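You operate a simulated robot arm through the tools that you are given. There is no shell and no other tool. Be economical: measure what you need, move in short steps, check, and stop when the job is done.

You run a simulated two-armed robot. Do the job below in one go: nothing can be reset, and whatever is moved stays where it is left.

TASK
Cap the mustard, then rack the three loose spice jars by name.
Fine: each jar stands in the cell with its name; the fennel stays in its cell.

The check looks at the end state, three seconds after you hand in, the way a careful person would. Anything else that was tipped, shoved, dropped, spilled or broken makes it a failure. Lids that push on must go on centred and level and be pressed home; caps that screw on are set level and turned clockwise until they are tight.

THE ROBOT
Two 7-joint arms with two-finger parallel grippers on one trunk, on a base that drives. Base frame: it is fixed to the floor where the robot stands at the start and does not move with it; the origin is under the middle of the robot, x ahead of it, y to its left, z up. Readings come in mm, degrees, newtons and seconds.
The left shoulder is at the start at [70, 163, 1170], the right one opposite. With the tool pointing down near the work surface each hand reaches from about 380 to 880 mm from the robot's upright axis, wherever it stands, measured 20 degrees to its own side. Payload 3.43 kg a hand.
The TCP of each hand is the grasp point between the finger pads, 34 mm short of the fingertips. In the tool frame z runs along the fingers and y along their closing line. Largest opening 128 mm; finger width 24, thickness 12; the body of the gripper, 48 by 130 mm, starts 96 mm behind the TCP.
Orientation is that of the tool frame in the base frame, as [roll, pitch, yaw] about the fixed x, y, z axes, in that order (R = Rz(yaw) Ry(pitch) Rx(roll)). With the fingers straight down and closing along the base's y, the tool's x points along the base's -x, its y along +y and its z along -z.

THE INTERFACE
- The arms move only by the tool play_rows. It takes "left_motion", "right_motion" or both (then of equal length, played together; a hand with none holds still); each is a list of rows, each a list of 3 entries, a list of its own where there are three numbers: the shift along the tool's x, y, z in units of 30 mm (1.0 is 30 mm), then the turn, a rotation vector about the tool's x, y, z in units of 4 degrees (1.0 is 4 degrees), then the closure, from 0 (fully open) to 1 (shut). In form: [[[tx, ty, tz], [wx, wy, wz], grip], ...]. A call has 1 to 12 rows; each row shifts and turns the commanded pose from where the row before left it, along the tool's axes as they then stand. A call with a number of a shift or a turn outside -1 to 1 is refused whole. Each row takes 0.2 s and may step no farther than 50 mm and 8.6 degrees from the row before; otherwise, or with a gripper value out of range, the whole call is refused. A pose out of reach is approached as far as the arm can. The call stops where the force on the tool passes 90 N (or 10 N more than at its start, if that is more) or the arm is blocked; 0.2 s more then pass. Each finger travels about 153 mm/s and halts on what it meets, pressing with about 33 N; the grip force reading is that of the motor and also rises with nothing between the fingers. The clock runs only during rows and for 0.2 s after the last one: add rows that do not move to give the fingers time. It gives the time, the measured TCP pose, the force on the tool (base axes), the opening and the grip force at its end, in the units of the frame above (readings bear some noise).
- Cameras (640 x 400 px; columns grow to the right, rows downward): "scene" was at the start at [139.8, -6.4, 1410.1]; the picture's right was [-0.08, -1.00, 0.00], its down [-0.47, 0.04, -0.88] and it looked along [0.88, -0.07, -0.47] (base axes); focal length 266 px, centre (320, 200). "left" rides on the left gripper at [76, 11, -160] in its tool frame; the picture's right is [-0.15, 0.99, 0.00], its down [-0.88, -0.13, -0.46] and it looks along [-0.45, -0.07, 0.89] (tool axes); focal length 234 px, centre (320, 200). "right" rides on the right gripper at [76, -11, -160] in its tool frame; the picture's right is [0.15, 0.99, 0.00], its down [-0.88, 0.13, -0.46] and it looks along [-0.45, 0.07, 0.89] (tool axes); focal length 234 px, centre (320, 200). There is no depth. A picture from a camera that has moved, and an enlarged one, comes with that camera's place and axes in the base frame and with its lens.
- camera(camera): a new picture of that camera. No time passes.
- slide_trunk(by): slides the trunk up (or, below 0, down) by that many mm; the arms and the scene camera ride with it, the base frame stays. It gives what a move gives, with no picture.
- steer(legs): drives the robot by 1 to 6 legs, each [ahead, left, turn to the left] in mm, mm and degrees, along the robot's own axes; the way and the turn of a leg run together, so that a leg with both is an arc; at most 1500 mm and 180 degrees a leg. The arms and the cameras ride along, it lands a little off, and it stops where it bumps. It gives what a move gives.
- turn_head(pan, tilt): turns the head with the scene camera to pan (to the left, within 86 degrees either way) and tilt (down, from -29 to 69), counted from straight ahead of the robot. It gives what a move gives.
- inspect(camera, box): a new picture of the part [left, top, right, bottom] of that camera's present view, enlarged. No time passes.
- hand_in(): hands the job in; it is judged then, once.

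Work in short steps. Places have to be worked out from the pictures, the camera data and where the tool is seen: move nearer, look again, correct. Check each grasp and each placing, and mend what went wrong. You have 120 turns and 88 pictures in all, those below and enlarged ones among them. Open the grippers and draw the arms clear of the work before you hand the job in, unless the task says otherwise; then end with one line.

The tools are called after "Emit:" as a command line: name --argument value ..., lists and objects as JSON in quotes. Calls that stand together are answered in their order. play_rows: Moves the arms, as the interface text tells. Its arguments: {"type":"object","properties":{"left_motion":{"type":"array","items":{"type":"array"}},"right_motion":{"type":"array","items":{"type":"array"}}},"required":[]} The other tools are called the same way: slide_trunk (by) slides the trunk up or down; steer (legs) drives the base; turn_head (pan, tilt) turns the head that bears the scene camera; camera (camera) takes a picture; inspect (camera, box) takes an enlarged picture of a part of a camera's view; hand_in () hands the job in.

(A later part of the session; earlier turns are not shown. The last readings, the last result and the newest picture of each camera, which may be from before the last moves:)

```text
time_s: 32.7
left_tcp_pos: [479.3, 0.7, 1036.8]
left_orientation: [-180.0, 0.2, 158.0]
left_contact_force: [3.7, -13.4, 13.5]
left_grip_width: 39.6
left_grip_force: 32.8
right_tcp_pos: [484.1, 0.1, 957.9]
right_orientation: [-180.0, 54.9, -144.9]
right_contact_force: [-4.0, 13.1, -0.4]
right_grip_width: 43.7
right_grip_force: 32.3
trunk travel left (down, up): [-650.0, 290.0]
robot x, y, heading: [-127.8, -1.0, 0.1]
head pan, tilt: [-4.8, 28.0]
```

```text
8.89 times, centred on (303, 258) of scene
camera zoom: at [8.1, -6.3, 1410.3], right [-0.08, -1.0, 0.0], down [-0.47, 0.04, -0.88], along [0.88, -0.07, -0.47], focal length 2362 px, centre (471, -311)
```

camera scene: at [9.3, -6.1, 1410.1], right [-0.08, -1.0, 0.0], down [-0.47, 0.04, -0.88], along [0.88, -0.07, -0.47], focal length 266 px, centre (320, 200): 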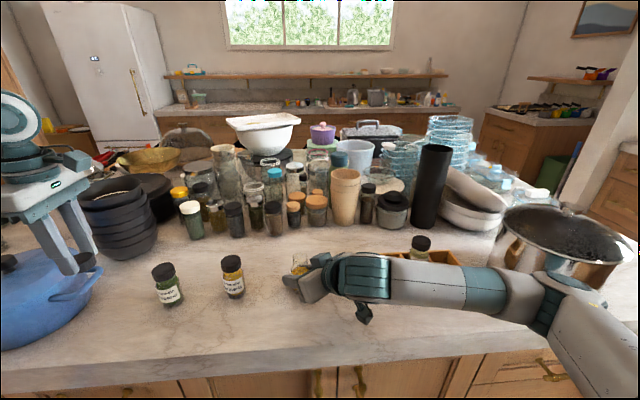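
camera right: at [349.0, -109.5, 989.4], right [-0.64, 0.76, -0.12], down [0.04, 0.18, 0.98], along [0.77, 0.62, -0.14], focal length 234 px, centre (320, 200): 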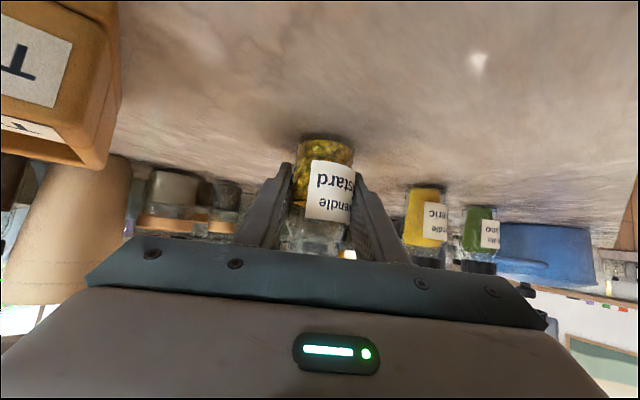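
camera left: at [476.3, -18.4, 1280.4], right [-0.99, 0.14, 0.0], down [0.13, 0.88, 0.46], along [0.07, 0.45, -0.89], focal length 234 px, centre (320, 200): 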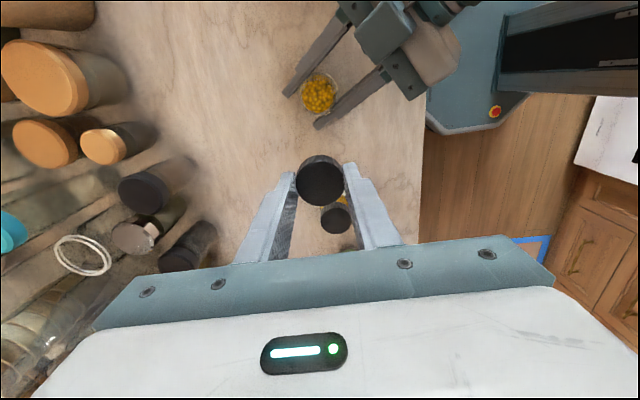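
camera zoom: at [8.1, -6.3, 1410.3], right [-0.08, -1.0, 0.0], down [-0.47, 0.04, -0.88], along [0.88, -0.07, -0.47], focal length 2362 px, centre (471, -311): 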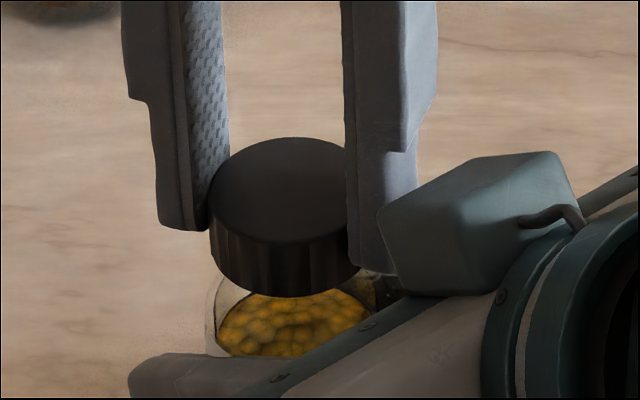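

Still level. I relieve the -y side force and continue turning clockwise with a tiny feed.

Emit:
play_rows --left_motion '[[[-0.026, -0.036, 0], [0, 0, 0], 1], [[0, 0, 0.004], [0, 0, 1], 1], [[0, 0, 0.004], [0, 0, 1], 1], [[0, 0, 0.004], [0, 0, 1], 1], [[0, 0, 0.004], [0, 0, 1], 1], [[0, 0, 0.004], [0, 0, 1], 1], [[0, 0, 0.004], [0, 0, 1], 1], [[0, 0, 0.004], [0, 0, 1], 1], [[0, 0, 0.004], [0, 0, 1], 1], [[0, 0, 0], [0, 0, 0], 1]]'

```text
time_s: 34.9
left_tcp_pos: [481.8, 0.1, 1037.0]
left_orientation: [179.9, 0.1, 126.0]
left_contact_force: [-11.6, 5.9, 28.8]
left_grip_width: 39.7
left_grip_force: 32.6
right_tcp_pos: [483.7, -0.1, 958.0]
right_orientation: [-179.7, 54.7, -145.0]
right_contact_force: [11.4, 0.2, -7.4]
right_grip_width: 44.0
right_grip_force: 32.9
trunk travel left (down, up): [-650.0, 290.0]
robot x, y, heading: [-132.5, 1.4, -0.2]
head pan, tilt: [-4.8, 28.0]
```

Total turn is about 144°. I relieve the side load and turn on with no feed, watching the vertical force.

Emit:
play_rows --left_motion '[[[0.038, -0.018, 0], [0, 0, 0], 1], [[0, 0, 0], [0, 0, 1], 1], [[0, 0, 0], [0, 0, 1], 1], [[0, 0, 0], [0, 0, 1], 1], [[0, 0, 0], [0, 0, 1], 1], [[0, 0, 0], [0, 0, 1], 1], [[0, 0, 0], [0, 0, 1], 1], [[0, 0, 0], [0, 0, 1], 1], [[0, 0, 0], [0, 0, 1], 1], [[0, 0, 0], [0, 0, 0], 1]]'

Emit:
inspect --camera "scene" --box '[283, 235, 323, 280]'

Emit:
inspect --camera "right" --box '[270, 150, 370, 260]'

```text
time_s: 37.1
left_tcp_pos: [479.4, 0.8, 1034.6]
left_orientation: [179.8, 0.0, 114.1]
left_contact_force: [19.3, 9.2, 23.4]
left_grip_width: 39.7
left_grip_force: 33.2
left hand out of reach, approached as far as the arm can: row 5, 6, 7, 8, 9
right_tcp_pos: [482.9, 0.4, 959.8]
right_orientation: [180.0, 54.9, -144.9]
right_contact_force: [-11.6, -11.7, 1.4]
right_grip_width: 44.2
right_grip_force: 32.8
trunk travel left (down, up): [-650.0, 290.0]
robot x, y, heading: [-132.7, 0.0, 0.0]
head pan, tilt: [-4.8, 28.0]
```

```text
8.89 times, centred on (303, 258) of scene
camera zoom: at [7.7, -6.6, 1410.3], right [-0.08, -1.0, 0.0], down [-0.47, 0.04, -0.88], along [0.88, -0.07, -0.47], focal length 2362 px, centre (471, -311)
```

zoom: 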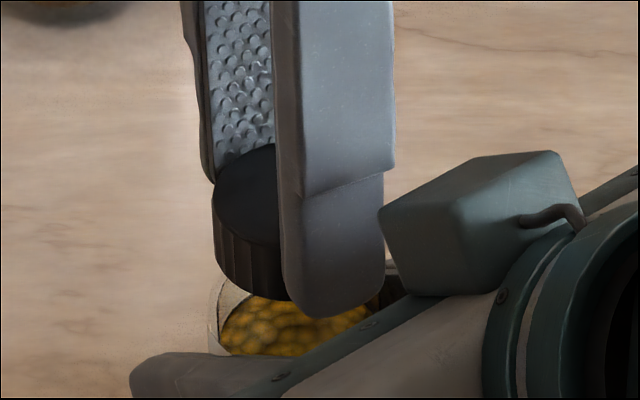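

```text
3.64 times, centred on (320, 205) of right
camera zoom: at [347.8, -109.8, 990.0], right [-0.64, 0.76, -0.12], down [0.03, 0.18, 0.98], along [0.77, 0.62, -0.14], focal length 852 px, centre (320, 182)
```

zoom: 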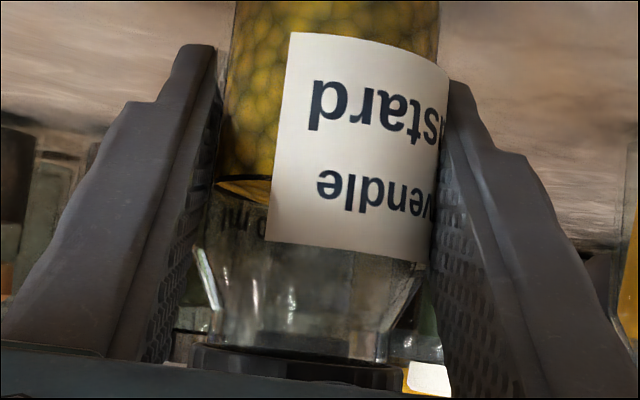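

The wrist reached its limit after roughly 156° of turning, and the cap has clearly moved down about 4 mm. I relieve the side load, open, lift 45 mm and wind the wrist back for a new grip.

Emit:
play_rows --left_motion '[[[0, 0.06, -0.02], [0, 0, 0], 1], [[0, 0, 0], [0, 0, 0], 0.6], [[0, 0, 0], [0, 0, 0], 0.45], [[0, 0, -0.5], [0, 0, 0], 0.45], [[0, 0, -1], [0, 0, 0], 0.45], [[0, 0, 0], [0, 0, -1], 0.45], [[0, 0, 0], [0, 0, -1], 0.45], [[0, 0, 0], [0, 0, -1], 0.45], [[0, 0, 0], [0, 0, -1], 0.45], [[0, 0, 0], [0, 0, -1], 0.45], [[0, 0, 0], [0, 0, -1], 0.45], [[0, 0, 0], [0, 0, -1], 0.45]]'

Emit:
play_rows --left_motion '[[[0, 0, 0], [0, 0, -1], 0.45], [[0, 0, 0], [0, 0, -1], 0.45], [[0, 0, 0], [0, 0, -1], 0.45], [[0, 0, 0], [0, 0, -1], 0.45], [[0, 0, 0], [0, 0, -1], 0.45], [[0, 0, 0], [0, 0, -1], 0.45], [[0, 0, 0], [0, 0, -1], 0.45], [[0, 0, 0], [0, 0, -1], 0.45], [[0, 0, 0], [0, 0, -1], 0.45], [[0, 0, 0], [0, 0, -1], 0.45], [[0, 0, 0], [0, 0, -1], 0.45], [[0, 0, 0], [0, 0, -1], 0.45]]'

Emit:
camera --camera "left"

Emit:
camera --camera "scene"

```text
time_s: 39.7
left_tcp_pos: [481.6, 0.5, 1081.8]
left_orientation: [179.9, 0.1, 142.1]
left_contact_force: [0.3, 0.5, 0.9]
left_grip_width: 70.5
left_grip_force: 0.0
right_tcp_pos: [483.7, 0.3, 959.9]
right_orientation: [180.0, 54.9, -144.9]
right_contact_force: [0.4, 1.3, 11.2]
right_grip_width: 44.0
right_grip_force: 32.9
trunk travel left (down, up): [-650.0, 290.0]
robot x, y, heading: [-128.4, 0.9, 0.2]
head pan, tilt: [-4.8, 28.0]
```

```text
time_s: 42.3
left_tcp_pos: [480.9, -0.3, 1081.3]
left_orientation: [-180.0, 0.1, -169.9]
left_contact_force: [0.6, 0.3, 0.2]
left_grip_width: 70.3
left_grip_force: 0.1
right_tcp_pos: [484.0, 1.4, 959.2]
right_orientation: [-180.0, 55.0, -144.9]
right_contact_force: [1.4, 0.7, 12.0]
right_grip_width: 44.2
right_grip_force: 33.2
trunk travel left (down, up): [-650.0, 290.0]
robot x, y, heading: [-130.9, -0.5, 0.1]
head pan, tilt: [-4.8, 28.0]
```

```text
51 pictures are left
camera left: at [404.2, -2.4, 1240.3], right [-0.03, 1.0, 0.0], down [0.89, 0.03, 0.46], along [0.46, 0.01, -0.89], focal length 234 px, centre (320, 200)
```

left: 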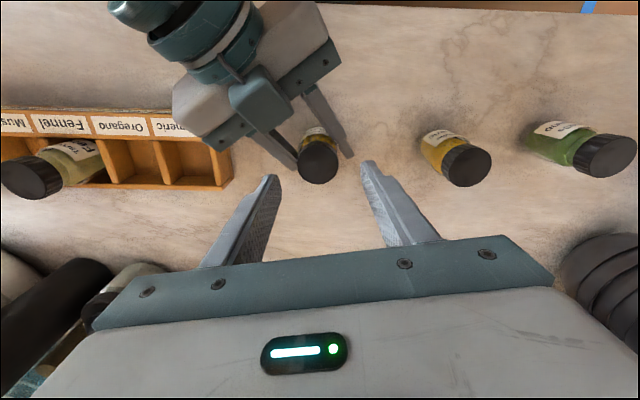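

```text
50 pictures are left
camera scene: at [8.2, -6.2, 1410.3], right [-0.08, -1.0, 0.0], down [-0.47, 0.04, -0.88], along [0.88, -0.07, -0.47], focal length 266 px, centre (320, 200)
```

scene: 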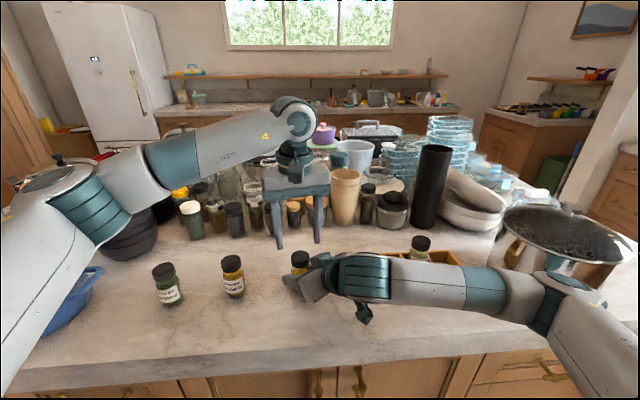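

The cap stays on and level. I wind back 96° further, then refine the centring.

Emit:
play_rows --left_motion '[[[0, 0, 0], [0, 0, -1], 0.45], [[0, 0, 0], [0, 0, -1], 0.45], [[0, 0, 0], [0, 0, -1], 0.45], [[0, 0, 0], [0, 0, -1], 0.45], [[0, 0, 0], [0, 0, -1], 0.45], [[0, 0, 0], [0, 0, -1], 0.45], [[0, 0, 0], [0, 0, -1], 0.45], [[0, 0, 0], [0, 0, -1], 0.45], [[0, 0, 0], [0, 0, -1], 0.45], [[0, 0, 0], [0, 0, -1], 0.45], [[0, 0, 0], [0, 0, -1], 0.45], [[0, 0, 0], [0, 0, -1], 0.45]]'

Emit:
play_rows --left_motion '[[[0, 0, 0], [0, 0, -1], 0.45], [[0, 0, 0], [0, 0, -1], 0.45], [[0, 0, 0], [0, 0, -1], 0.45], [[0, 0, 0], [0, 0, -1], 0.45], [[0, 0, 0], [0, 0, -1], 0.45], [[0, 0, 0], [0, 0, -1], 0.45], [[0, 0, 0], [0, 0, -1], 0.45], [[0, 0, 0], [0, 0, -1], 0.45], [[0, 0, 0], [0, 0, -1], 0.45], [[0, 0, 0], [0, 0, -1], 0.45], [[0, 0, 0], [0, 0, -1], 0.45], [[0, 0, 0], [0, 0, -1], 0.45]]'

Emit:
inspect --camera "left" --box '[260, 120, 380, 210]'

```text
time_s: 44.9
left_tcp_pos: [481.8, 0.6, 1081.0]
left_orientation: [-179.9, 0.1, -121.8]
left_contact_force: [0.5, -0.6, -0.1]
left_grip_width: 70.3
left_grip_force: 0.1
right_tcp_pos: [483.5, 0.5, 958.8]
right_orientation: [179.9, 54.9, -144.8]
right_contact_force: [0.4, 0.3, 10.6]
right_grip_width: 43.8
right_grip_force: 32.3
trunk travel left (down, up): [-650.0, 290.0]
robot x, y, heading: [-130.2, -4.3, -0.2]
head pan, tilt: [-4.8, 28.0]
```

```text
time_s: 47.5
left_tcp_pos: [482.0, 0.5, 1081.5]
left_orientation: [-180.0, 0.0, -73.8]
left_contact_force: [0.7, -0.6, 0.0]
left_grip_width: 70.7
left_grip_force: 0.0
right_tcp_pos: [483.6, -0.7, 957.7]
right_orientation: [-180.0, 54.8, -144.8]
right_contact_force: [-0.8, -0.5, 8.8]
right_grip_width: 44.2
right_grip_force: 32.8
trunk travel left (down, up): [-650.0, 290.0]
robot x, y, heading: [-130.4, -2.4, 0.2]
head pan, tilt: [-4.8, 28.0]
```

```text
4.44 times, centred on (320, 165) of left
camera zoom: at [490.9, -76.1, 1240.2], right [-0.99, -0.13, 0.0], down [-0.12, 0.88, 0.46], along [-0.06, 0.45, -0.89], focal length 1041 px, centre (320, 356)
```

zoom: 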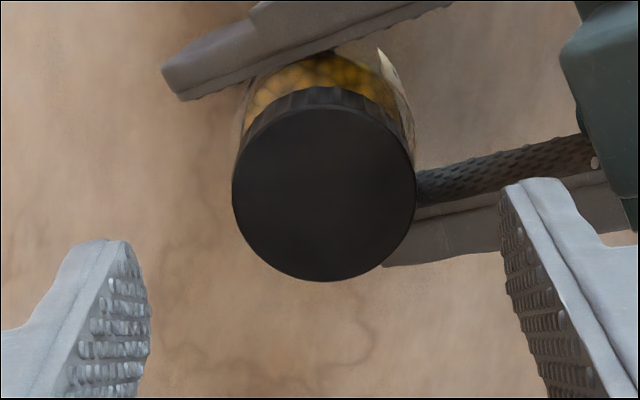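

By the image the cap is centred on the tool axis within about 0.5 mm. I lower 48 mm, grip again and turn clockwise.

Emit:
play_rows --left_motion '[[[0, 0, 0.8], [0, 0, 0], 0.45], [[0, 0, 0.8], [0, 0, 0], 0.45], [[0, 0, 0], [0, 0, 0], 0.6], [[0, 0, 0], [0, 0, 0], 0.75], [[0, 0, 0], [0, 0, 0], 1], [[0, 0, 0], [0, 0, 0], 1], [[0, 0, 0], [0, 0, 1], 1], [[0, 0, 0], [0, 0, 1], 1], [[0, 0, 0], [0, 0, 1], 1], [[0, 0, 0], [0, 0, 1], 1], [[0, 0, 0], [0, 0, 1], 1], [[0, 0, 0], [0, 0, 1], 1]]'

Emit:
inspect --camera "left" --box '[260, 120, 380, 210]'

```text
time_s: 50.1
left_tcp_pos: [482.3, 1.2, 1031.9]
left_orientation: [-179.9, 0.1, -98.0]
left_contact_force: [-8.6, 3.4, -1.5]
left_grip_width: 40.4
left_grip_force: 33.4
right_tcp_pos: [485.4, -0.1, 958.0]
right_orientation: [180.0, 54.8, -145.0]
right_contact_force: [11.2, -3.4, 4.4]
right_grip_width: 44.0
right_grip_force: 33.1
trunk travel left (down, up): [-650.0, 290.0]
robot x, y, heading: [-132.4, 0.7, -0.1]
head pan, tilt: [-4.8, 28.0]
```

```text
4.44 times, centred on (320, 165) of left
camera zoom: at [460.4, -74.0, 1191.6], right [-0.96, 0.28, 0.0], down [0.25, 0.85, 0.46], along [0.13, 0.44, -0.89], focal length 1041 px, centre (320, 356)
```

zoom: 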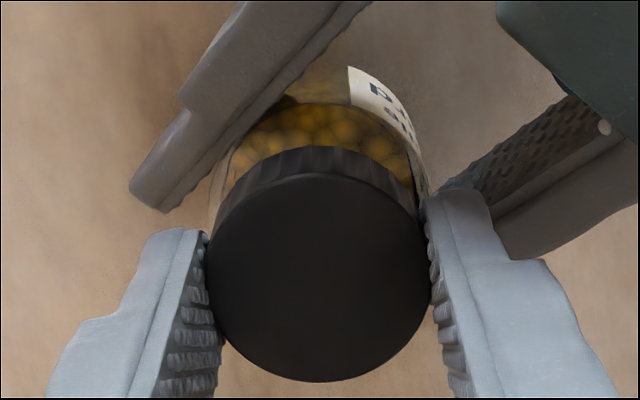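

A good, centred grip. I relieve the small side force and turn 44° more with slight feed.

Emit:
play_rows --left_motion '[[[-0.005, 0.03, 0], [0, 0, 1], 1], [[0, 0, 0.003], [0, 0, 1], 1], [[0, 0, 0.003], [0, 0, 1], 1], [[0, 0, 0.003], [0, 0, 1], 1], [[0, 0, 0.003], [0, 0, 1], 1], [[0, 0, 0.003], [0, 0, 1], 1], [[0, 0, 0.003], [0, 0, 1], 1], [[0, 0, 0.003], [0, 0, 1], 1], [[0, 0, 0.003], [0, 0, 1], 1], [[0, 0, 0.003], [0, 0, 1], 1], [[0, 0, 0.003], [0, 0, 1], 1], [[0, 0, 0], [0, 0, 0], 1]]'

```text
time_s: 52.7
left_tcp_pos: [480.3, -0.5, 1032.5]
left_orientation: [-179.9, 0.0, -142.0]
left_contact_force: [21.3, -8.0, -1.3]
left_grip_width: 39.9
left_grip_force: 32.9
right_tcp_pos: [483.7, 0.9, 959.0]
right_orientation: [179.8, 54.8, -144.8]
right_contact_force: [-20.6, 7.5, 3.9]
right_grip_width: 44.0
right_grip_force: 32.7
trunk travel left (down, up): [-650.0, 290.0]
robot x, y, heading: [-130.3, 0.3, -0.0]
head pan, tilt: [-4.8, 28.0]
```

A side force built up again; I relieve it and turn another 40°.

Emit:
play_rows --left_motion '[[[-0.036, -0.062, 0], [0, 0, 0], 1], [[0, 0, 0.003], [0, 0, 1], 1], [[0, 0, 0.003], [0, 0, 1], 1], [[0, 0, 0.003], [0, 0, 1], 1], [[0, 0, 0.003], [0, 0, 1], 1], [[0, 0, 0.003], [0, 0, 1], 1], [[0, 0, 0.003], [0, 0, 1], 1], [[0, 0, 0.003], [0, 0, 1], 1], [[0, 0, 0.003], [0, 0, 1], 1], [[0, 0, 0.003], [0, 0, 1], 1], [[0, 0, 0.003], [0, 0, 1], 1], [[0, 0, 0], [0, 0, 0], 1]]'

Emit:
inspect --camera "scene" --box '[283, 235, 323, 280]'

Emit:
inspect --camera "right" --box '[270, 150, 370, 260]'

```text
time_s: 55.3
left_tcp_pos: [483.5, -0.1, 1030.4]
left_orientation: [180.0, 0.0, 177.9]
left_contact_force: [-7.9, -19.1, 10.0]
left_grip_width: 39.8
left_grip_force: 32.7
right_tcp_pos: [484.0, 0.3, 958.2]
right_orientation: [179.9, 54.8, -145.0]
right_contact_force: [8.0, 17.7, -3.6]
right_grip_width: 44.0
right_grip_force: 32.8
trunk travel left (down, up): [-650.0, 290.0]
robot x, y, heading: [-131.5, 2.8, -0.0]
head pan, tilt: [-4.8, 28.0]
```

```text
8.89 times, centred on (303, 258) of scene
camera zoom: at [8.8, -6.6, 1410.2], right [-0.08, -1.0, 0.0], down [-0.47, 0.04, -0.88], along [0.88, -0.07, -0.47], focal length 2362 px, centre (471, -311)
```

zoom: 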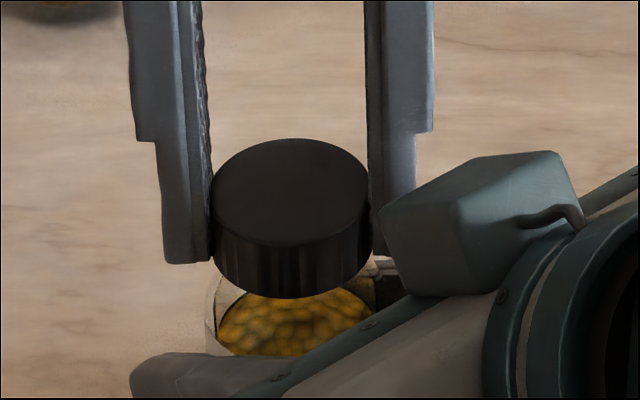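

```text
3.64 times, centred on (320, 205) of right
camera zoom: at [348.6, -109.9, 989.5], right [-0.64, 0.76, -0.12], down [0.04, 0.18, 0.98], along [0.77, 0.62, -0.14], focal length 852 px, centre (320, 182)
```

zoom: 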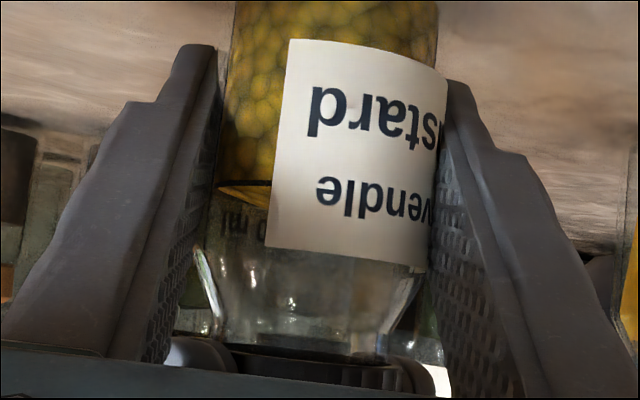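

The cap is level and sits close over the shoulder. I relieve the load again and turn on to the wrist's limit.

Emit:
play_rows --left_motion '[[[0.024, -0.064, 0], [0, 0, 0], 1], [[0, 0, 0], [0, 0, 1], 1], [[0, 0, 0], [0, 0, 1], 1], [[0, 0, 0], [0, 0, 1], 1], [[0, 0, 0], [0, 0, 1], 1], [[0, 0, 0], [0, 0, 1], 1], [[0, 0, 0], [0, 0, 1], 1], [[0, 0, 0], [0, 0, 1], 1], [[0, 0, 0], [0, 0, 1], 1], [[0, 0, 0], [0, 0, 1], 1], [[0, 0, 0], [0, 0, 0], 1]]'

Emit:
inspect --camera "scene" --box '[210, 235, 320, 300]'

Emit:
inspect --camera "right" --box '[270, 150, 370, 260]'

```text
time_s: 57.7
left_tcp_pos: [482.8, -1.1, 1030.8]
left_orientation: [179.9, 0.0, 142.0]
left_contact_force: [1.7, 5.5, 0.7]
left_grip_width: 41.2
left_grip_force: 32.7
right_tcp_pos: [485.7, -0.1, 959.1]
right_orientation: [180.0, 54.9, -145.0]
right_contact_force: [0.5, -4.7, 2.8]
right_grip_width: 44.5
right_grip_force: 33.5
trunk travel left (down, up): [-650.0, 290.0]
robot x, y, heading: [-131.3, 0.5, 0.1]
head pan, tilt: [-4.8, 28.0]
```

```text
5.82 times, centred on (265, 268) of scene
camera zoom: at [9.1, -6.1, 1410.2], right [-0.08, -1.0, 0.0], down [-0.47, 0.04, -0.88], along [0.88, -0.07, -0.47], focal length 1546 px, centre (640, -193)
```

zoom: 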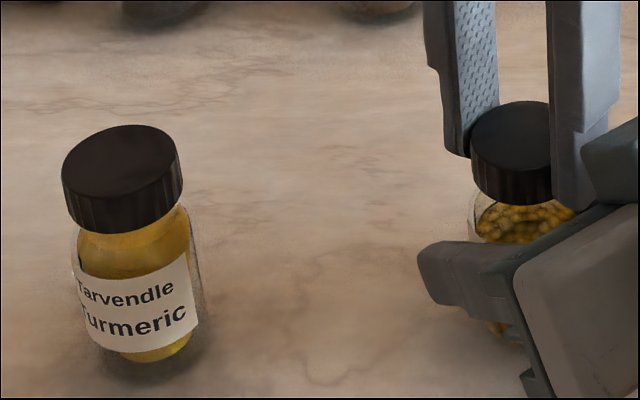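

```text
3.64 times, centred on (320, 205) of right
camera zoom: at [349.1, -109.9, 989.5], right [-0.64, 0.76, -0.12], down [0.04, 0.18, 0.98], along [0.77, 0.62, -0.14], focal length 852 px, centre (320, 182)
```

zoom: 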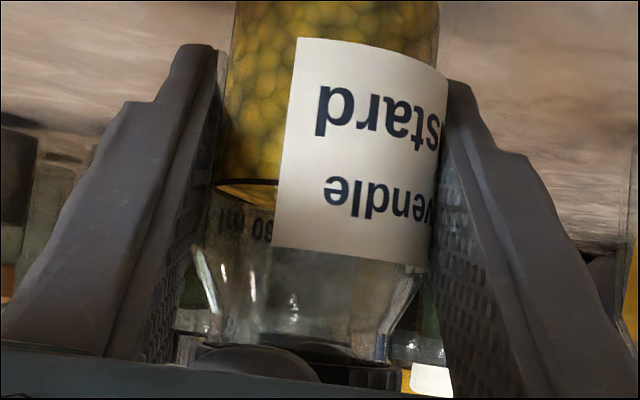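

The label has now begun to turn with the cap, a sign that it is tight. I turn another 24° to confirm.

Emit:
play_rows --left_motion '[[[0.01, 0, 0], [0, 0, 1], 1], [[0, 0, 0], [0, 0, 1], 1], [[0, 0, 0], [0, 0, 1], 1], [[0, 0, 0], [0, 0, 1], 1], [[0, 0, 0], [0, 0, 1], 1], [[0, 0, 0], [0, 0, 1], 1], [[0, 0, 0], [0, 0, 0], 1]]'

Emit:
inspect --camera "right" --box '[270, 150, 370, 260]'

```text
time_s: 59.3
left_tcp_pos: [482.7, -3.5, 1030.5]
left_orientation: [-180.0, 0.0, 117.9]
left_contact_force: [-2.0, 4.6, 0.1]
left_grip_width: 40.3
left_grip_force: 32.9
right_tcp_pos: [483.7, -1.0, 958.0]
right_orientation: [179.9, 54.7, -145.1]
right_contact_force: [2.0, -5.1, 0.5]
right_grip_width: 46.5
right_grip_force: 33.0
trunk travel left (down, up): [-650.0, 290.0]
robot x, y, heading: [-128.9, 0.7, 0.1]
head pan, tilt: [-4.8, 28.0]
```

```text
3.64 times, centred on (320, 205) of right
camera zoom: at [348.9, -109.9, 989.2], right [-0.64, 0.76, -0.12], down [0.04, 0.18, 0.98], along [0.77, 0.62, -0.14], focal length 852 px, centre (320, 182)
```

zoom: 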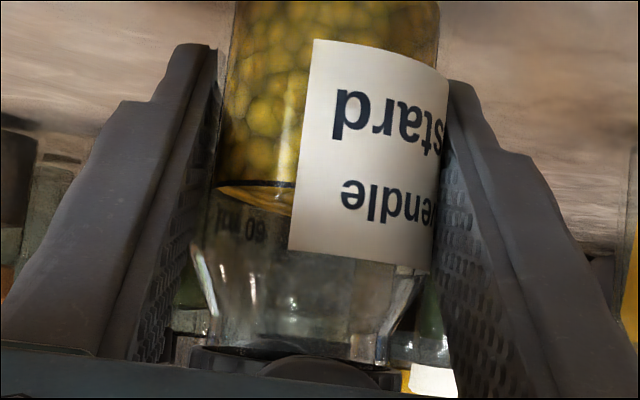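

The jar now turns together with the cap, so it is tight. I release and lift the left hand, then open the right and back it off along its tool axis.

Emit:
play_rows --left_motion '[[[0, 0, 0], [0, 0, 0], 0.62], [[0, 0, 0], [0, 0, 0], 0.5], [[0, 0, -0.5], [0, 0, 0], 0.45], [[0, 0, -1], [0, 0, 0], 0.45], [[0, 0, -1], [0, 0, 0], 0.45], [[0.9, 0.2, -0.5], [0, 0, 0], 0.45], [[0.9, 0.2, -0.5], [0, 0, 0], 0.45], [[0.9, 0.2, -0.5], [0, 0, 0], 0.45], [[0.9, 0.2, -0.5], [0, 0, 0], 0.45], [[0.9, 0.2, -0.5], [0, 0, 0], 0.45], [[0.9, 0.2, 0], [0, 0, 0], 0.45], [[0.9, 0.2, 0], [0, 0, 0], 0.45]]' --right_motion '[[[0, 0, 0], [0, 0, 0], 1], [[0, 0, 0], [0, 0, 0], 1], [[0, 0, 0], [0, 0, 0], 1], [[0, 0, 0], [0, 0, 0], 0.6], [[0, 0, 0], [0, 0, 0], 0.4], [[0, 0, 0], [0, 0, 0], 0.1], [[0, 0, -0.3], [0, 0, 0], 0], [[0, 0, -0.6], [0, 0, 0], 0], [[0, 0, -0.6], [0, 0, 0], 0], [[0, 0, -0.6], [0, 0, 0], 0], [[0, 0, -0.6], [0, 0, 0], 0], [[0, 0, -0.6], [0, 0, 0], 0]]'

Emit:
camera --camera "scene"

Emit:
inspect --camera "right" --box '[250, 100, 430, 240]'

```text
time_s: 61.9
left_tcp_pos: [428.9, 184.5, 1182.6]
left_orientation: [179.9, 0.2, 118.1]
left_contact_force: [-0.5, -0.2, 0.3]
left_grip_width: 70.3
left_grip_force: 0.1
right_tcp_pos: [417.7, -44.0, 1015.2]
right_orientation: [-179.8, 54.9, -144.9]
right_contact_force: [0.6, 0.1, 0.1]
right_grip_width: 128.2
right_grip_force: 0.1
trunk travel left (down, up): [-650.0, 290.0]
robot x, y, heading: [-134.1, -1.4, -0.3]
head pan, tilt: [-4.8, 28.0]
```

```text
42 pictures are left
camera scene: at [7.9, -5.0, 1410.3], right [-0.08, -1.0, 0.0], down [-0.47, 0.04, -0.88], along [0.88, -0.07, -0.47], focal length 266 px, centre (320, 200)
```

scene: 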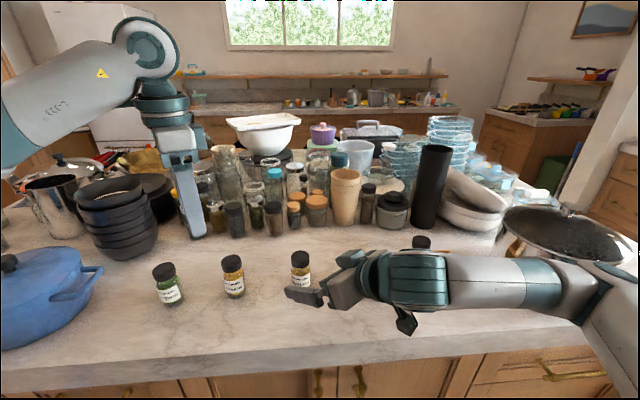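

```text
2.86 times, centred on (340, 170) of right
camera zoom: at [282.1, -155.1, 1046.7], right [-0.64, 0.76, -0.12], down [0.04, 0.18, 0.98], along [0.77, 0.62, -0.14], focal length 669 px, centre (263, 286)
```

zoom: 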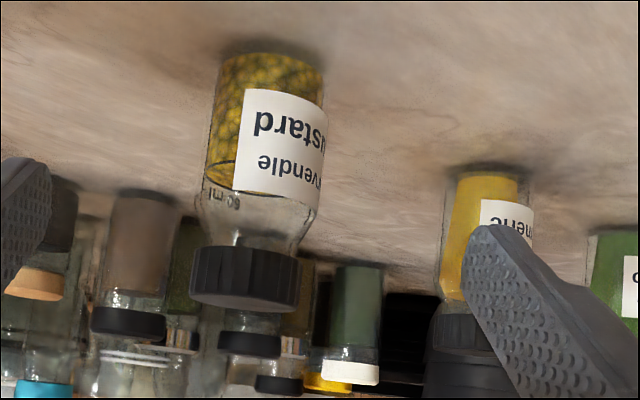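

The mustard is capped level and stands upright. I park the left hand away to the left, raise the right hand and bring it upright, and wind its yaw so that the fingers will close along x.

Emit:
play_rows --left_motion '[[[0.73, 0.08, -0.1], [0, 0, 0], 0.45], [[0.73, 0.08, -0.1], [0, 0, 0], 0.45], [[0.73, 0.08, -0.1], [0, 0, 0], 0.45], [[0.73, 0.08, -0.1], [0, 0, 0], 0.45], [[0.73, 0.08, -0.1], [0, 0, 0], 0.45], [[0.73, 0.08, -0.1], [0, 0, 0], 0.45], [[0.73, 0.08, -0.1], [0, 0, 0], 0.45], [[0.73, 0.08, -0.1], [0, 0, 0], 0.45], [[0.73, 0.08, -0.1], [0, 0, 0], 0.45], [[0.73, 0.08, -0.1], [0, 0, 0], 0.45], [[0.73, 0.08, -0.1], [0, 0, 0], 0.45], [[0.73, 0.08, -0.1], [0, 0, 0], 0.45]]' --right_motion '[[[-0.91, 0, -0.64], [0, 0, 0], 0], [[-0.91, 0, -0.64], [0, 0, 0], 0], [[-0.91, 0, -0.64], [0, 0, 0], 0], [[0, 0, 0], [0, 1, 0], 0], [[0, 0, 0], [0, 1, 0], 0], [[0, 0, 0], [0, 1, 0], 0], [[0, 0, 0], [0, 1, 0], 0], [[0, 0, 0], [0, 1, 0], 0], [[0, 0, 0], [0, 1, 0], 0], [[0, 0, 0], [0, 1, 0], 0], [[0, 0, 0], [0, 1, 0], 0], [[0, 0, 0], [0, 1, 0], 0]]'

Emit:
play_rows --right_motion '[[[0, 0, 0], [0, 0.93, 0], 0], [[0, 0, 0], [0, 0.93, 0], 0], [[0, 0, 0], [0, 0.93, 0], 0], [[0, 0, 0], [0, 0.93, 0], 0], [[0, 0, 0], [0, 0.93, 0], 0], [[0, 0, 0], [0, 0, 1], 0], [[0, 0, 0], [0, 0, 1], 0], [[0, 0, 0], [0, 0, 1], 0], [[0, 0, 0], [0, 0, 1], 0], [[0, 0, 0], [0, 0, 1], 0], [[0, 0, 0], [0, 0, 1], 0], [[0, 0, 0], [0, 0, 1], 0]]'

Emit:
play_rows --right_motion '[[[0, 0, 0], [0, 0, 1], 0], [[0, 0, 0], [0, 0, 1], 0], [[0, 0, 0], [0, 0, 1], 0], [[0, 0, 0], [0, 0, 1], 0], [[0, 0, 0], [0, 0, 1], 0], [[0, 0, 0], [0, 0, 1], 0], [[0, 0, 0], [0, 0, 1], 0], [[0, 0, 0], [0, 0, 1], 0], [[0, 0, 0], [0, 0, 1], 0], [[0, 0, 0], [0, 0, 1], 0], [[0, 0, 0], [0, 0, 1], 0], [[0, 0, 0], [0, 0, 1], 0]]'

Emit:
play_rows --right_motion '[[[0, 0, 0], [0, 0, 1], 0], [[0, 0, 0], [0, 0, 1], 0], [[0, 0, 0], [0, 0, 1], 0], [[0, 0, 0], [0, 0, 1], 0], [[0, 0, 0], [0, 0, 1], 0], [[0, 0, 0], [0, 0, 1], 0], [[0, 0, 0], [0, 0, 1], 0], [[0, 0, 0], [0, 0, 1], 0], [[0, 0, 0], [0, 0, 1], 0], [[0, 0, 0], [0, 0, 1], 0], [[0, 0, 0], [0, 0, 1], 0], [[0, 0, 0], [0, 0, 0.25], 0]]'

Emit:
camera --camera "right"

```text
time_s: 64.5
left_tcp_pos: [264.3, 342.9, 1190.0]
left_orientation: [-180.0, 0.2, 118.2]
left_contact_force: [-0.9, -0.8, 0.2]
left_grip_width: 70.6
left_grip_force: 0.1
left hand out of reach, approached as far as the arm can: row 2, 3, 4, 5, 6, 7, 8, 9, 10, 11, 12
right_tcp_pos: [415.7, -46.3, 1114.9]
right_orientation: [180.0, 18.8, -144.9]
right_contact_force: [-0.3, -0.9, 0.6]
right_grip_width: 128.1
right_grip_force: 0.0
trunk travel left (down, up): [-650.0, 290.0]
robot x, y, heading: [-132.8, -0.6, 0.1]
head pan, tilt: [-4.8, 28.0]
```

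```text
time_s: 67.1
left_tcp_pos: [265.2, 341.6, 1189.9]
left_orientation: [179.9, 0.1, 118.3]
left_contact_force: [-0.1, 1.0, -0.7]
left_grip_width: 70.3
left_grip_force: 0.1
right_tcp_pos: [418.8, -48.2, 1114.5]
right_orientation: [179.9, 0.2, -173.1]
right_contact_force: [0.0, -0.5, -0.5]
right_grip_width: 128.0
right_grip_force: 0.0
trunk travel left (down, up): [-650.0, 290.0]
robot x, y, heading: [-129.8, -1.3, -0.1]
head pan, tilt: [-4.8, 28.0]
```

```text
time_s: 69.7
left_tcp_pos: [265.9, 342.1, 1189.4]
left_orientation: [179.9, 0.1, 118.3]
left_contact_force: [0.0, -0.2, 0.0]
left_grip_width: 70.0
left_grip_force: 0.1
right_tcp_pos: [418.3, -47.6, 1114.5]
right_orientation: [179.8, 0.0, 139.0]
right_contact_force: [1.1, 0.8, -0.1]
right_grip_width: 128.0
right_grip_force: 0.1
trunk travel left (down, up): [-650.0, 290.0]
robot x, y, heading: [-129.5, 0.3, -0.1]
head pan, tilt: [-4.8, 28.0]
```

```text
time_s: 72.3
left_tcp_pos: [264.8, 342.1, 1190.4]
left_orientation: [179.9, 0.2, 118.3]
left_contact_force: [0.5, 0.4, 0.2]
left_grip_width: 70.2
left_grip_force: 0.1
right_tcp_pos: [419.0, -47.3, 1116.4]
right_orientation: [179.8, -0.1, 94.0]
right_contact_force: [0.6, -0.5, 0.0]
right_grip_width: 128.0
right_grip_force: 0.0
trunk travel left (down, up): [-650.0, 290.0]
robot x, y, heading: [-129.7, -4.1, -0.1]
head pan, tilt: [-4.8, 28.0]
```

```text
40 pictures are left
camera right: at [402.0, 27.0, 1276.4], right [0.98, 0.21, 0.0], down [0.19, -0.87, 0.45], along [0.1, -0.44, -0.89], focal length 234 px, centre (320, 200)
```

right: 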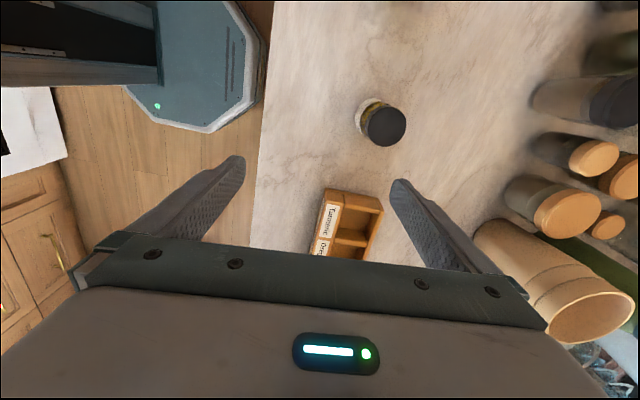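

The cap is at tool offset (44, 64) mm. I move over it and check, pre-shaping the fingers.

Emit:
play_rows --right_motion '[[[0.489, 0.717, 0.2], [0, 0, 0], 0.3], [[0.489, 0.717, 0.2], [0, 0, 0], 0.4], [[0.489, 0.717, 0.2], [0, 0, 0], 0.4], [[0, 0, 0], [0, 0, 0], 0.4]]'

Emit:
camera --camera "right"

```text
time_s: 73.3
left_tcp_pos: [264.5, 341.3, 1189.5]
left_orientation: [180.0, 0.0, 118.2]
left_contact_force: [-0.4, -0.4, -0.5]
left_grip_width: 70.5
left_grip_force: 0.1
right_tcp_pos: [478.7, 1.5, 1097.3]
right_orientation: [179.9, -0.2, 94.1]
right_contact_force: [-0.4, 0.1, 0.5]
right_grip_width: 76.7
right_grip_force: 0.1
trunk travel left (down, up): [-650.0, 290.0]
robot x, y, heading: [-133.1, 0.3, -0.1]
head pan, tilt: [-4.8, 28.0]
```

```text
39 pictures are left
camera right: at [463.0, 75.5, 1258.6], right [0.98, 0.22, 0.0], down [0.19, -0.87, 0.45], along [0.1, -0.44, -0.89], focal length 234 px, centre (320, 200)
```

right: 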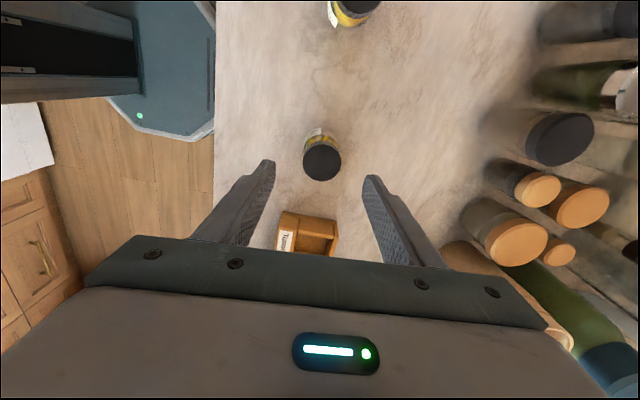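

Centred within 2 mm. I lower 65 mm to grip the cap, close and lift.

Emit:
play_rows --right_motion '[[[-0.05, 0.06, 0.55], [0, 0, 0], 0.4], [[0, 0, 0.8], [0, 0, 0], 0.4], [[0, 0, 0.8], [0, 0, 0], 0.4], [[0, 0, 0], [0, 0, 0], 0.6], [[0, 0, 0], [0, 0, 0], 0.75], [[0, 0, 0], [0, 0, 0], 1], [[0, 0, 0], [0, 0, 0], 1], [[0, 0, -0.3], [0, 0, 0], 1], [[0, 0, -1], [0, 0, 0], 1], [[0, 0, -1], [0, 0, 0], 1], [[0, 0, -1], [0, 0, 0], 1], [[0, 0, 0], [0, 0, 0], 1]]'

Emit:
camera --camera "scene"

Emit:
camera --camera "right"

```text
time_s: 75.9
left_tcp_pos: [265.9, 341.6, 1189.5]
left_orientation: [179.9, 0.0, 118.3]
left_contact_force: [-0.4, 0.1, 0.1]
left_grip_width: 70.2
left_grip_force: 0.0
right_tcp_pos: [480.1, 0.1, 1131.9]
right_orientation: [180.0, 0.0, 94.2]
right_contact_force: [-0.2, -0.2, -1.3]
right_grip_width: 40.0
right_grip_force: 33.1
trunk travel left (down, up): [-650.0, 290.0]
robot x, y, heading: [-131.6, -1.4, 0.0]
head pan, tilt: [-4.8, 28.0]
```

```text
38 pictures are left
camera scene: at [10.0, -6.3, 1410.0], right [-0.08, -1.0, 0.0], down [-0.47, 0.04, -0.88], along [0.88, -0.07, -0.47], focal length 266 px, centre (320, 200)
```

scene: 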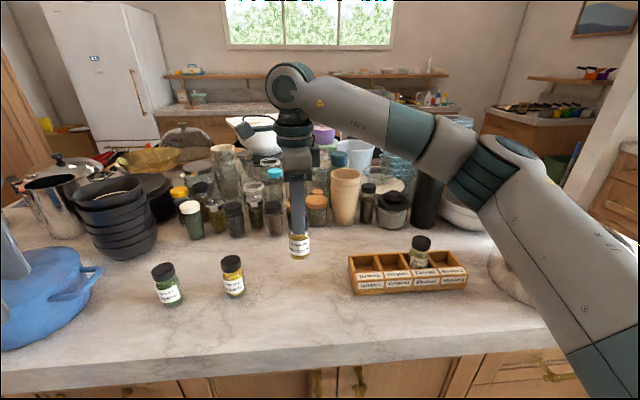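

```text
37 pictures are left
camera right: at [463.8, 73.8, 1293.5], right [0.98, 0.22, 0.0], down [0.19, -0.87, 0.45], along [0.1, -0.44, -0.89], focal length 234 px, centre (320, 200)
```

right: 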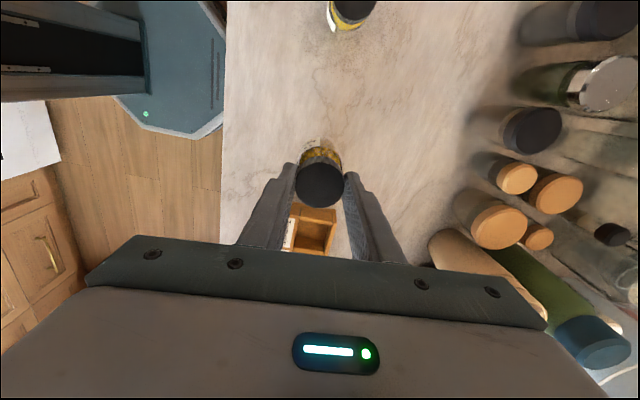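

The mustard is lifted. The scene camera sees the rack unobstructed, so I enlarge it to locate the cells.

Emit:
inspect --camera "scene" --box '[340, 230, 475, 300]'

```text
4.74 times, centred on (408, 265) of scene
camera zoom: at [10.0, -6.3, 1410.0], right [-0.08, -1.0, 0.0], down [-0.47, 0.04, -0.88], along [0.88, -0.07, -0.47], focal length 1260 px, centre (-95, -108)
```

zoom: 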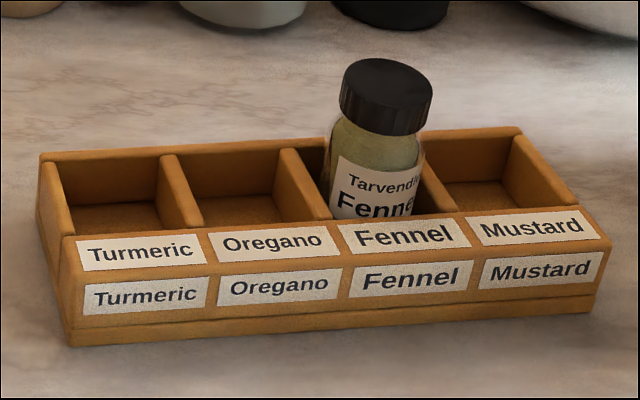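

I compute the rack as x 447–533, y -122 to -391, with cell pitch ≈66, so the mustard cell centres near y≈-355 and x≈500. I raise the jar and carry it to just short of the mustard cell to look from above.

Emit:
play_rows --right_motion '[[[0, 0, -0.9], [0, 0, 0], 1], [[-0.91, -0.014, -0.5], [0, 0, 0], 1], [[-0.91, -0.014, -0.5], [0, 0, 0], 1], [[-0.91, -0.014, 0], [0, 0, 0], 1], [[-0.91, -0.014, 0], [0, 0, 0], 1], [[-0.91, -0.014, 0], [0, 0, 0], 1], [[-0.91, -0.014, 0], [0, 0, 0], 1], [[-0.91, -0.014, 0], [0, 0, 0], 1], [[-0.91, -0.014, 0], [0, 0, 0], 1], [[-0.91, -0.014, 0], [0, 0, 0], 1], [[-0.91, -0.014, 0], [0, 0, 0], 1], [[-0.91, -0.014, 0], [0, 0, 0], 1]]'

Emit:
camera --camera "right"

Emit:
camera --camera "scene"

```text
time_s: 78.5
left_tcp_pos: [265.7, 341.2, 1190.2]
left_orientation: [179.9, 0.0, 118.3]
left_contact_force: [-0.7, -0.7, -0.2]
left_grip_width: 70.3
left_grip_force: 0.0
right_tcp_pos: [497.1, -300.9, 1186.6]
right_orientation: [179.8, -0.2, 94.0]
right_contact_force: [0.4, -0.6, -2.2]
right_grip_width: 40.0
right_grip_force: 32.8
trunk travel left (down, up): [-650.0, 290.0]
robot x, y, heading: [-129.1, -1.3, -0.1]
head pan, tilt: [-4.8, 28.0]
```

```text
35 pictures are left
camera right: at [480.9, -227.1, 1348.5], right [0.98, 0.22, 0.0], down [0.19, -0.87, 0.45], along [0.1, -0.44, -0.89], focal length 234 px, centre (320, 200)
```

right: 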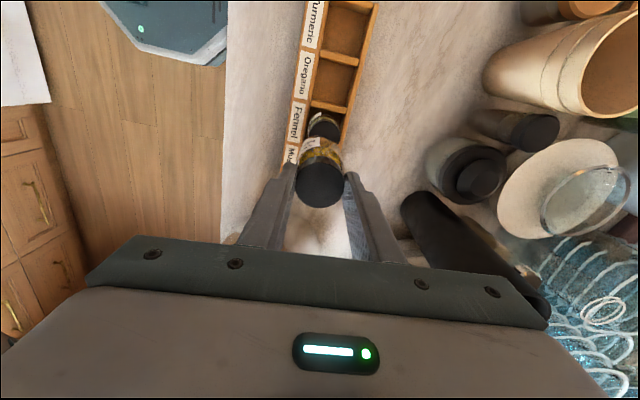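

```text
34 pictures are left
camera scene: at [9.2, -7.5, 1410.1], right [-0.08, -1.0, 0.0], down [-0.47, 0.04, -0.88], along [0.88, -0.07, -0.47], focal length 266 px, centre (320, 200)
```

scene: 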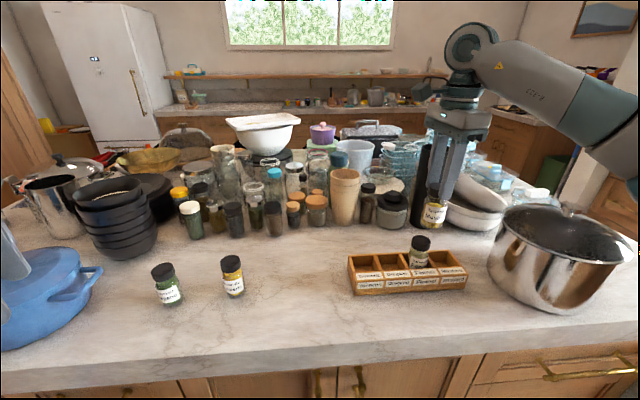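

I enlarge the rack as seen from above to measure its walls.

Emit:
inspect --camera "right" --box '[250, 0, 400, 180]'

```text
2.22 times, centred on (325, 90) of right
camera zoom: at [480.9, -227.1, 1348.5], right [0.98, 0.22, 0.0], down [0.19, -0.87, 0.45], along [0.1, -0.44, -0.89], focal length 520 px, centre (309, 444)
```

zoom: 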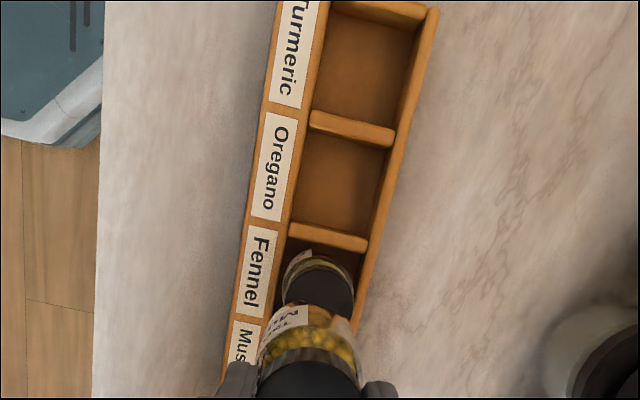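

The dividers lie at y≈-193.5 and -257.7 (pitch 64), and the cells span x 475–528. The mustard cell centre is therefore (501.8, -354). I move over it and lower to just above the walls to check.

Emit:
play_rows --right_motion '[[[-0.868, 0.015, 0], [0, 0, 0], 1], [[-0.869, 0.015, 0], [0, 0, 0], 1], [[0, 0, 0.9], [0, 0, 0], 1], [[0, 0, 0.9], [0, 0, 0], 1], [[0, 0, 0.9], [0, 0, 0], 1], [[0, 0, 0], [0, 0, 0], 1]]'

Emit:
inspect --camera "scene" --box '[380, 200, 490, 300]'

Emit:
inspect --camera "right" --box '[240, 40, 400, 220]'

```text
time_s: 79.9
left_tcp_pos: [263.6, 341.8, 1190.6]
left_orientation: [179.9, 0.1, 118.4]
left_contact_force: [-0.1, -0.6, 0.1]
left_grip_width: 70.5
left_grip_force: 0.0
right_tcp_pos: [502.4, -352.1, 1107.0]
right_orientation: [179.8, -0.1, 94.1]
right_contact_force: [0.1, 0.0, -1.8]
right_grip_width: 39.6
right_grip_force: 33.5
trunk travel left (down, up): [-650.0, 290.0]
robot x, y, heading: [-129.8, 2.3, 0.3]
head pan, tilt: [-4.8, 28.0]
```

```text
4.00 times, centred on (435, 250) of scene
camera zoom: at [9.3, -5.9, 1410.1], right [-0.08, -1.0, 0.0], down [-0.47, 0.04, -0.88], along [0.88, -0.07, -0.47], focal length 1063 px, centre (-140, 0)
```

zoom: 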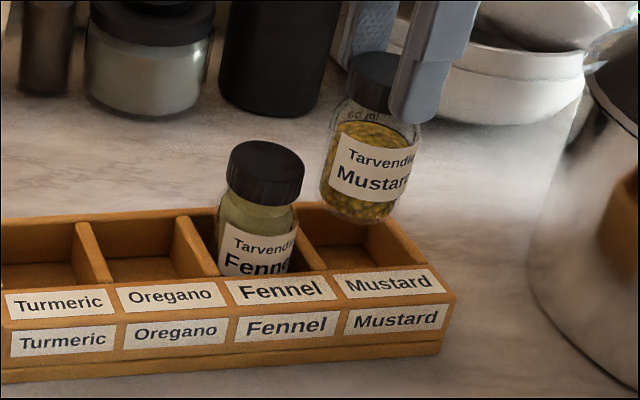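

```text
2.22 times, centred on (320, 130) of right
camera zoom: at [485.6, -277.5, 1266.9], right [0.98, 0.22, 0.0], down [0.19, -0.87, 0.45], along [0.1, -0.44, -0.89], focal length 520 px, centre (320, 356)
```

zoom: 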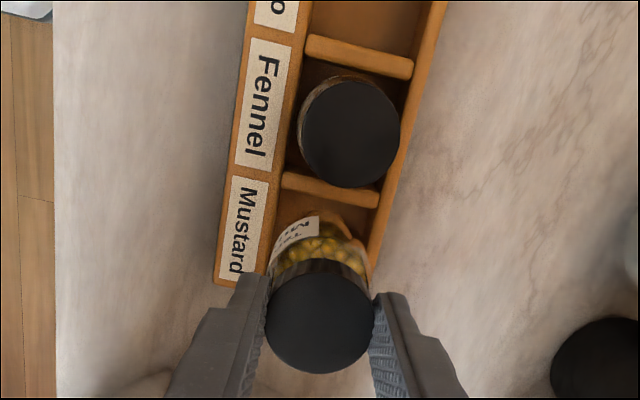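

The F/M divider is at y≈-323.6, so I shift -2.8 mm in y and lower most of the way into the cell.

Emit:
play_rows --right_motion '[[[-0.093, 0, 0], [0, 0, 0], 1], [[0, 0, 0.6], [0, 0, 0], 1], [[0, 0, 0.6], [0, 0, 0], 1], [[0, 0, 0.4], [0, 0, 0], 1], [[0, 0, 0.3], [0, 0, 0], 1], [[0, 0, 0], [0, 0, 0], 1]]'

Emit:
inspect --camera "scene" --box '[380, 200, 490, 300]'

```text
time_s: 81.3
left_tcp_pos: [264.9, 340.4, 1190.1]
left_orientation: [179.9, 0.2, 118.3]
left_contact_force: [0.4, -0.5, 0.4]
left_grip_width: 70.2
left_grip_force: 0.0
right_tcp_pos: [502.5, -353.6, 1049.8]
right_orientation: [179.9, -0.1, 94.1]
right_contact_force: [-0.2, -0.1, -2.0]
right_grip_width: 39.7
right_grip_force: 32.9
trunk travel left (down, up): [-650.0, 290.0]
robot x, y, heading: [-131.6, 0.5, 0.3]
head pan, tilt: [-4.8, 28.0]
```

```text
4.00 times, centred on (435, 250) of scene
camera zoom: at [9.3, -6.3, 1410.1], right [-0.08, -1.0, 0.0], down [-0.47, 0.04, -0.88], along [0.88, -0.07, -0.47], focal length 1063 px, centre (-140, 0)
```

zoom: 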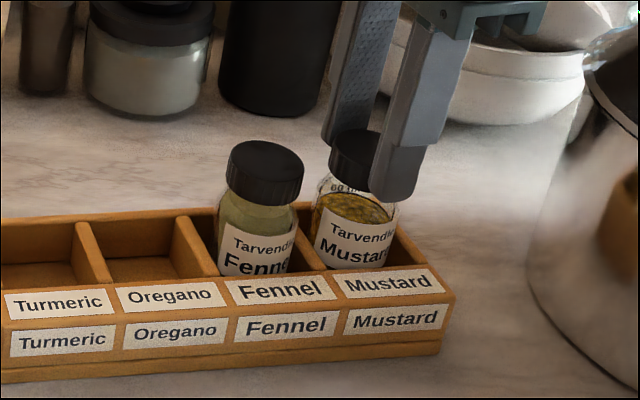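

The jar slips in freely. I lower the last millimetres, watching the force.

Emit:
play_rows --right_motion '[[[0, 0, 0.1], [0, 0, 0], 1], [[0, 0, 0.1], [0, 0, 0], 1], [[0, 0, 0.06], [0, 0, 0], 1], [[0, 0, 0.05], [0, 0, 0], 1], [[0, 0, 0], [0, 0, 0], 1]]'

```text
time_s: 82.5
left_tcp_pos: [263.7, 342.6, 1190.8]
left_orientation: [179.8, 0.2, 118.3]
left_contact_force: [0.4, -0.1, 1.4]
left_grip_width: 70.4
left_grip_force: 0.1
right_tcp_pos: [502.8, -354.0, 1045.0]
right_orientation: [179.5, -0.1, 94.0]
right_contact_force: [6.6, -3.8, 31.0]
right_grip_width: 39.8
right_grip_force: 33.2
trunk travel left (down, up): [-650.0, 290.0]
robot x, y, heading: [-130.8, 0.8, 0.0]
head pan, tilt: [-4.8, 28.0]
```

Contact with 31 N, so the jar stands on the cell floor. I back up 2.5 mm to unload and look before releasing.

Emit:
play_rows --right_motion '[[[0, 0, -0.085], [0, 0, 0], 1], [[0, 0, 0], [0, 0, 0], 1]]'

Emit:
inspect --camera "scene" --box '[390, 220, 480, 300]'

Emit:
inspect --camera "right" --box '[240, 40, 400, 220]'

```text
time_s: 83.1
left_tcp_pos: [263.9, 342.5, 1190.7]
left_orientation: [179.7, 0.2, 118.3]
left_contact_force: [-0.4, -0.3, 0.1]
left_grip_width: 70.7
left_grip_force: 0.0
right_tcp_pos: [502.8, -353.1, 1043.8]
right_orientation: [179.7, -0.1, 94.2]
right_contact_force: [6.4, -2.2, 25.7]
right_grip_width: 39.8
right_grip_force: 32.8
trunk travel left (down, up): [-650.0, 290.0]
robot x, y, heading: [-130.5, 1.2, 0.1]
head pan, tilt: [-4.8, 28.0]
```

```text
5.00 times, centred on (435, 260) of scene
camera zoom: at [7.3, -4.9, 1410.4], right [-0.08, -1.0, 0.0], down [-0.47, 0.04, -0.88], along [0.88, -0.07, -0.47], focal length 1328 px, centre (-255, -100)
```

zoom: 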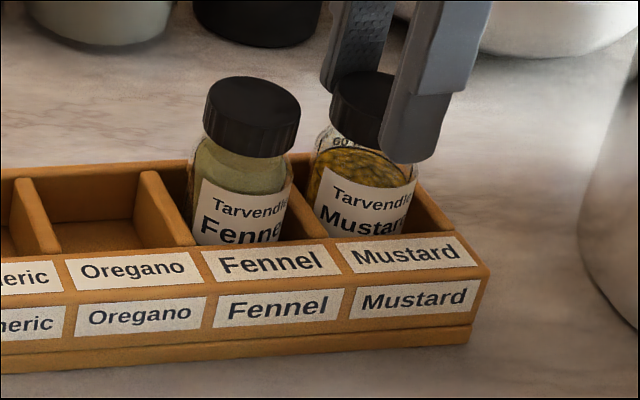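

```text
2.22 times, centred on (320, 130) of right
camera zoom: at [485.4, -279.5, 1205.5], right [0.98, 0.22, 0.01], down [0.19, -0.87, 0.46], along [0.1, -0.44, -0.89], focal length 520 px, centre (320, 356)
```

zoom: 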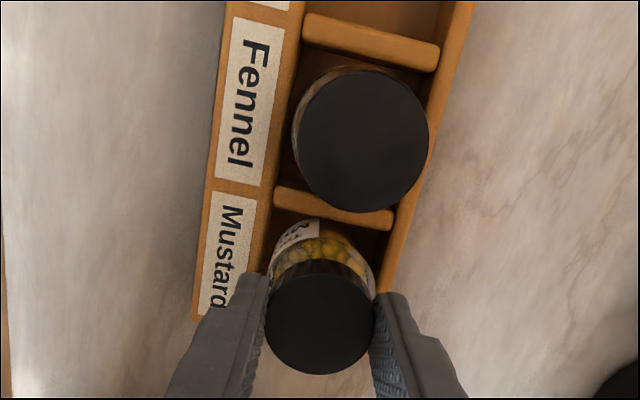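

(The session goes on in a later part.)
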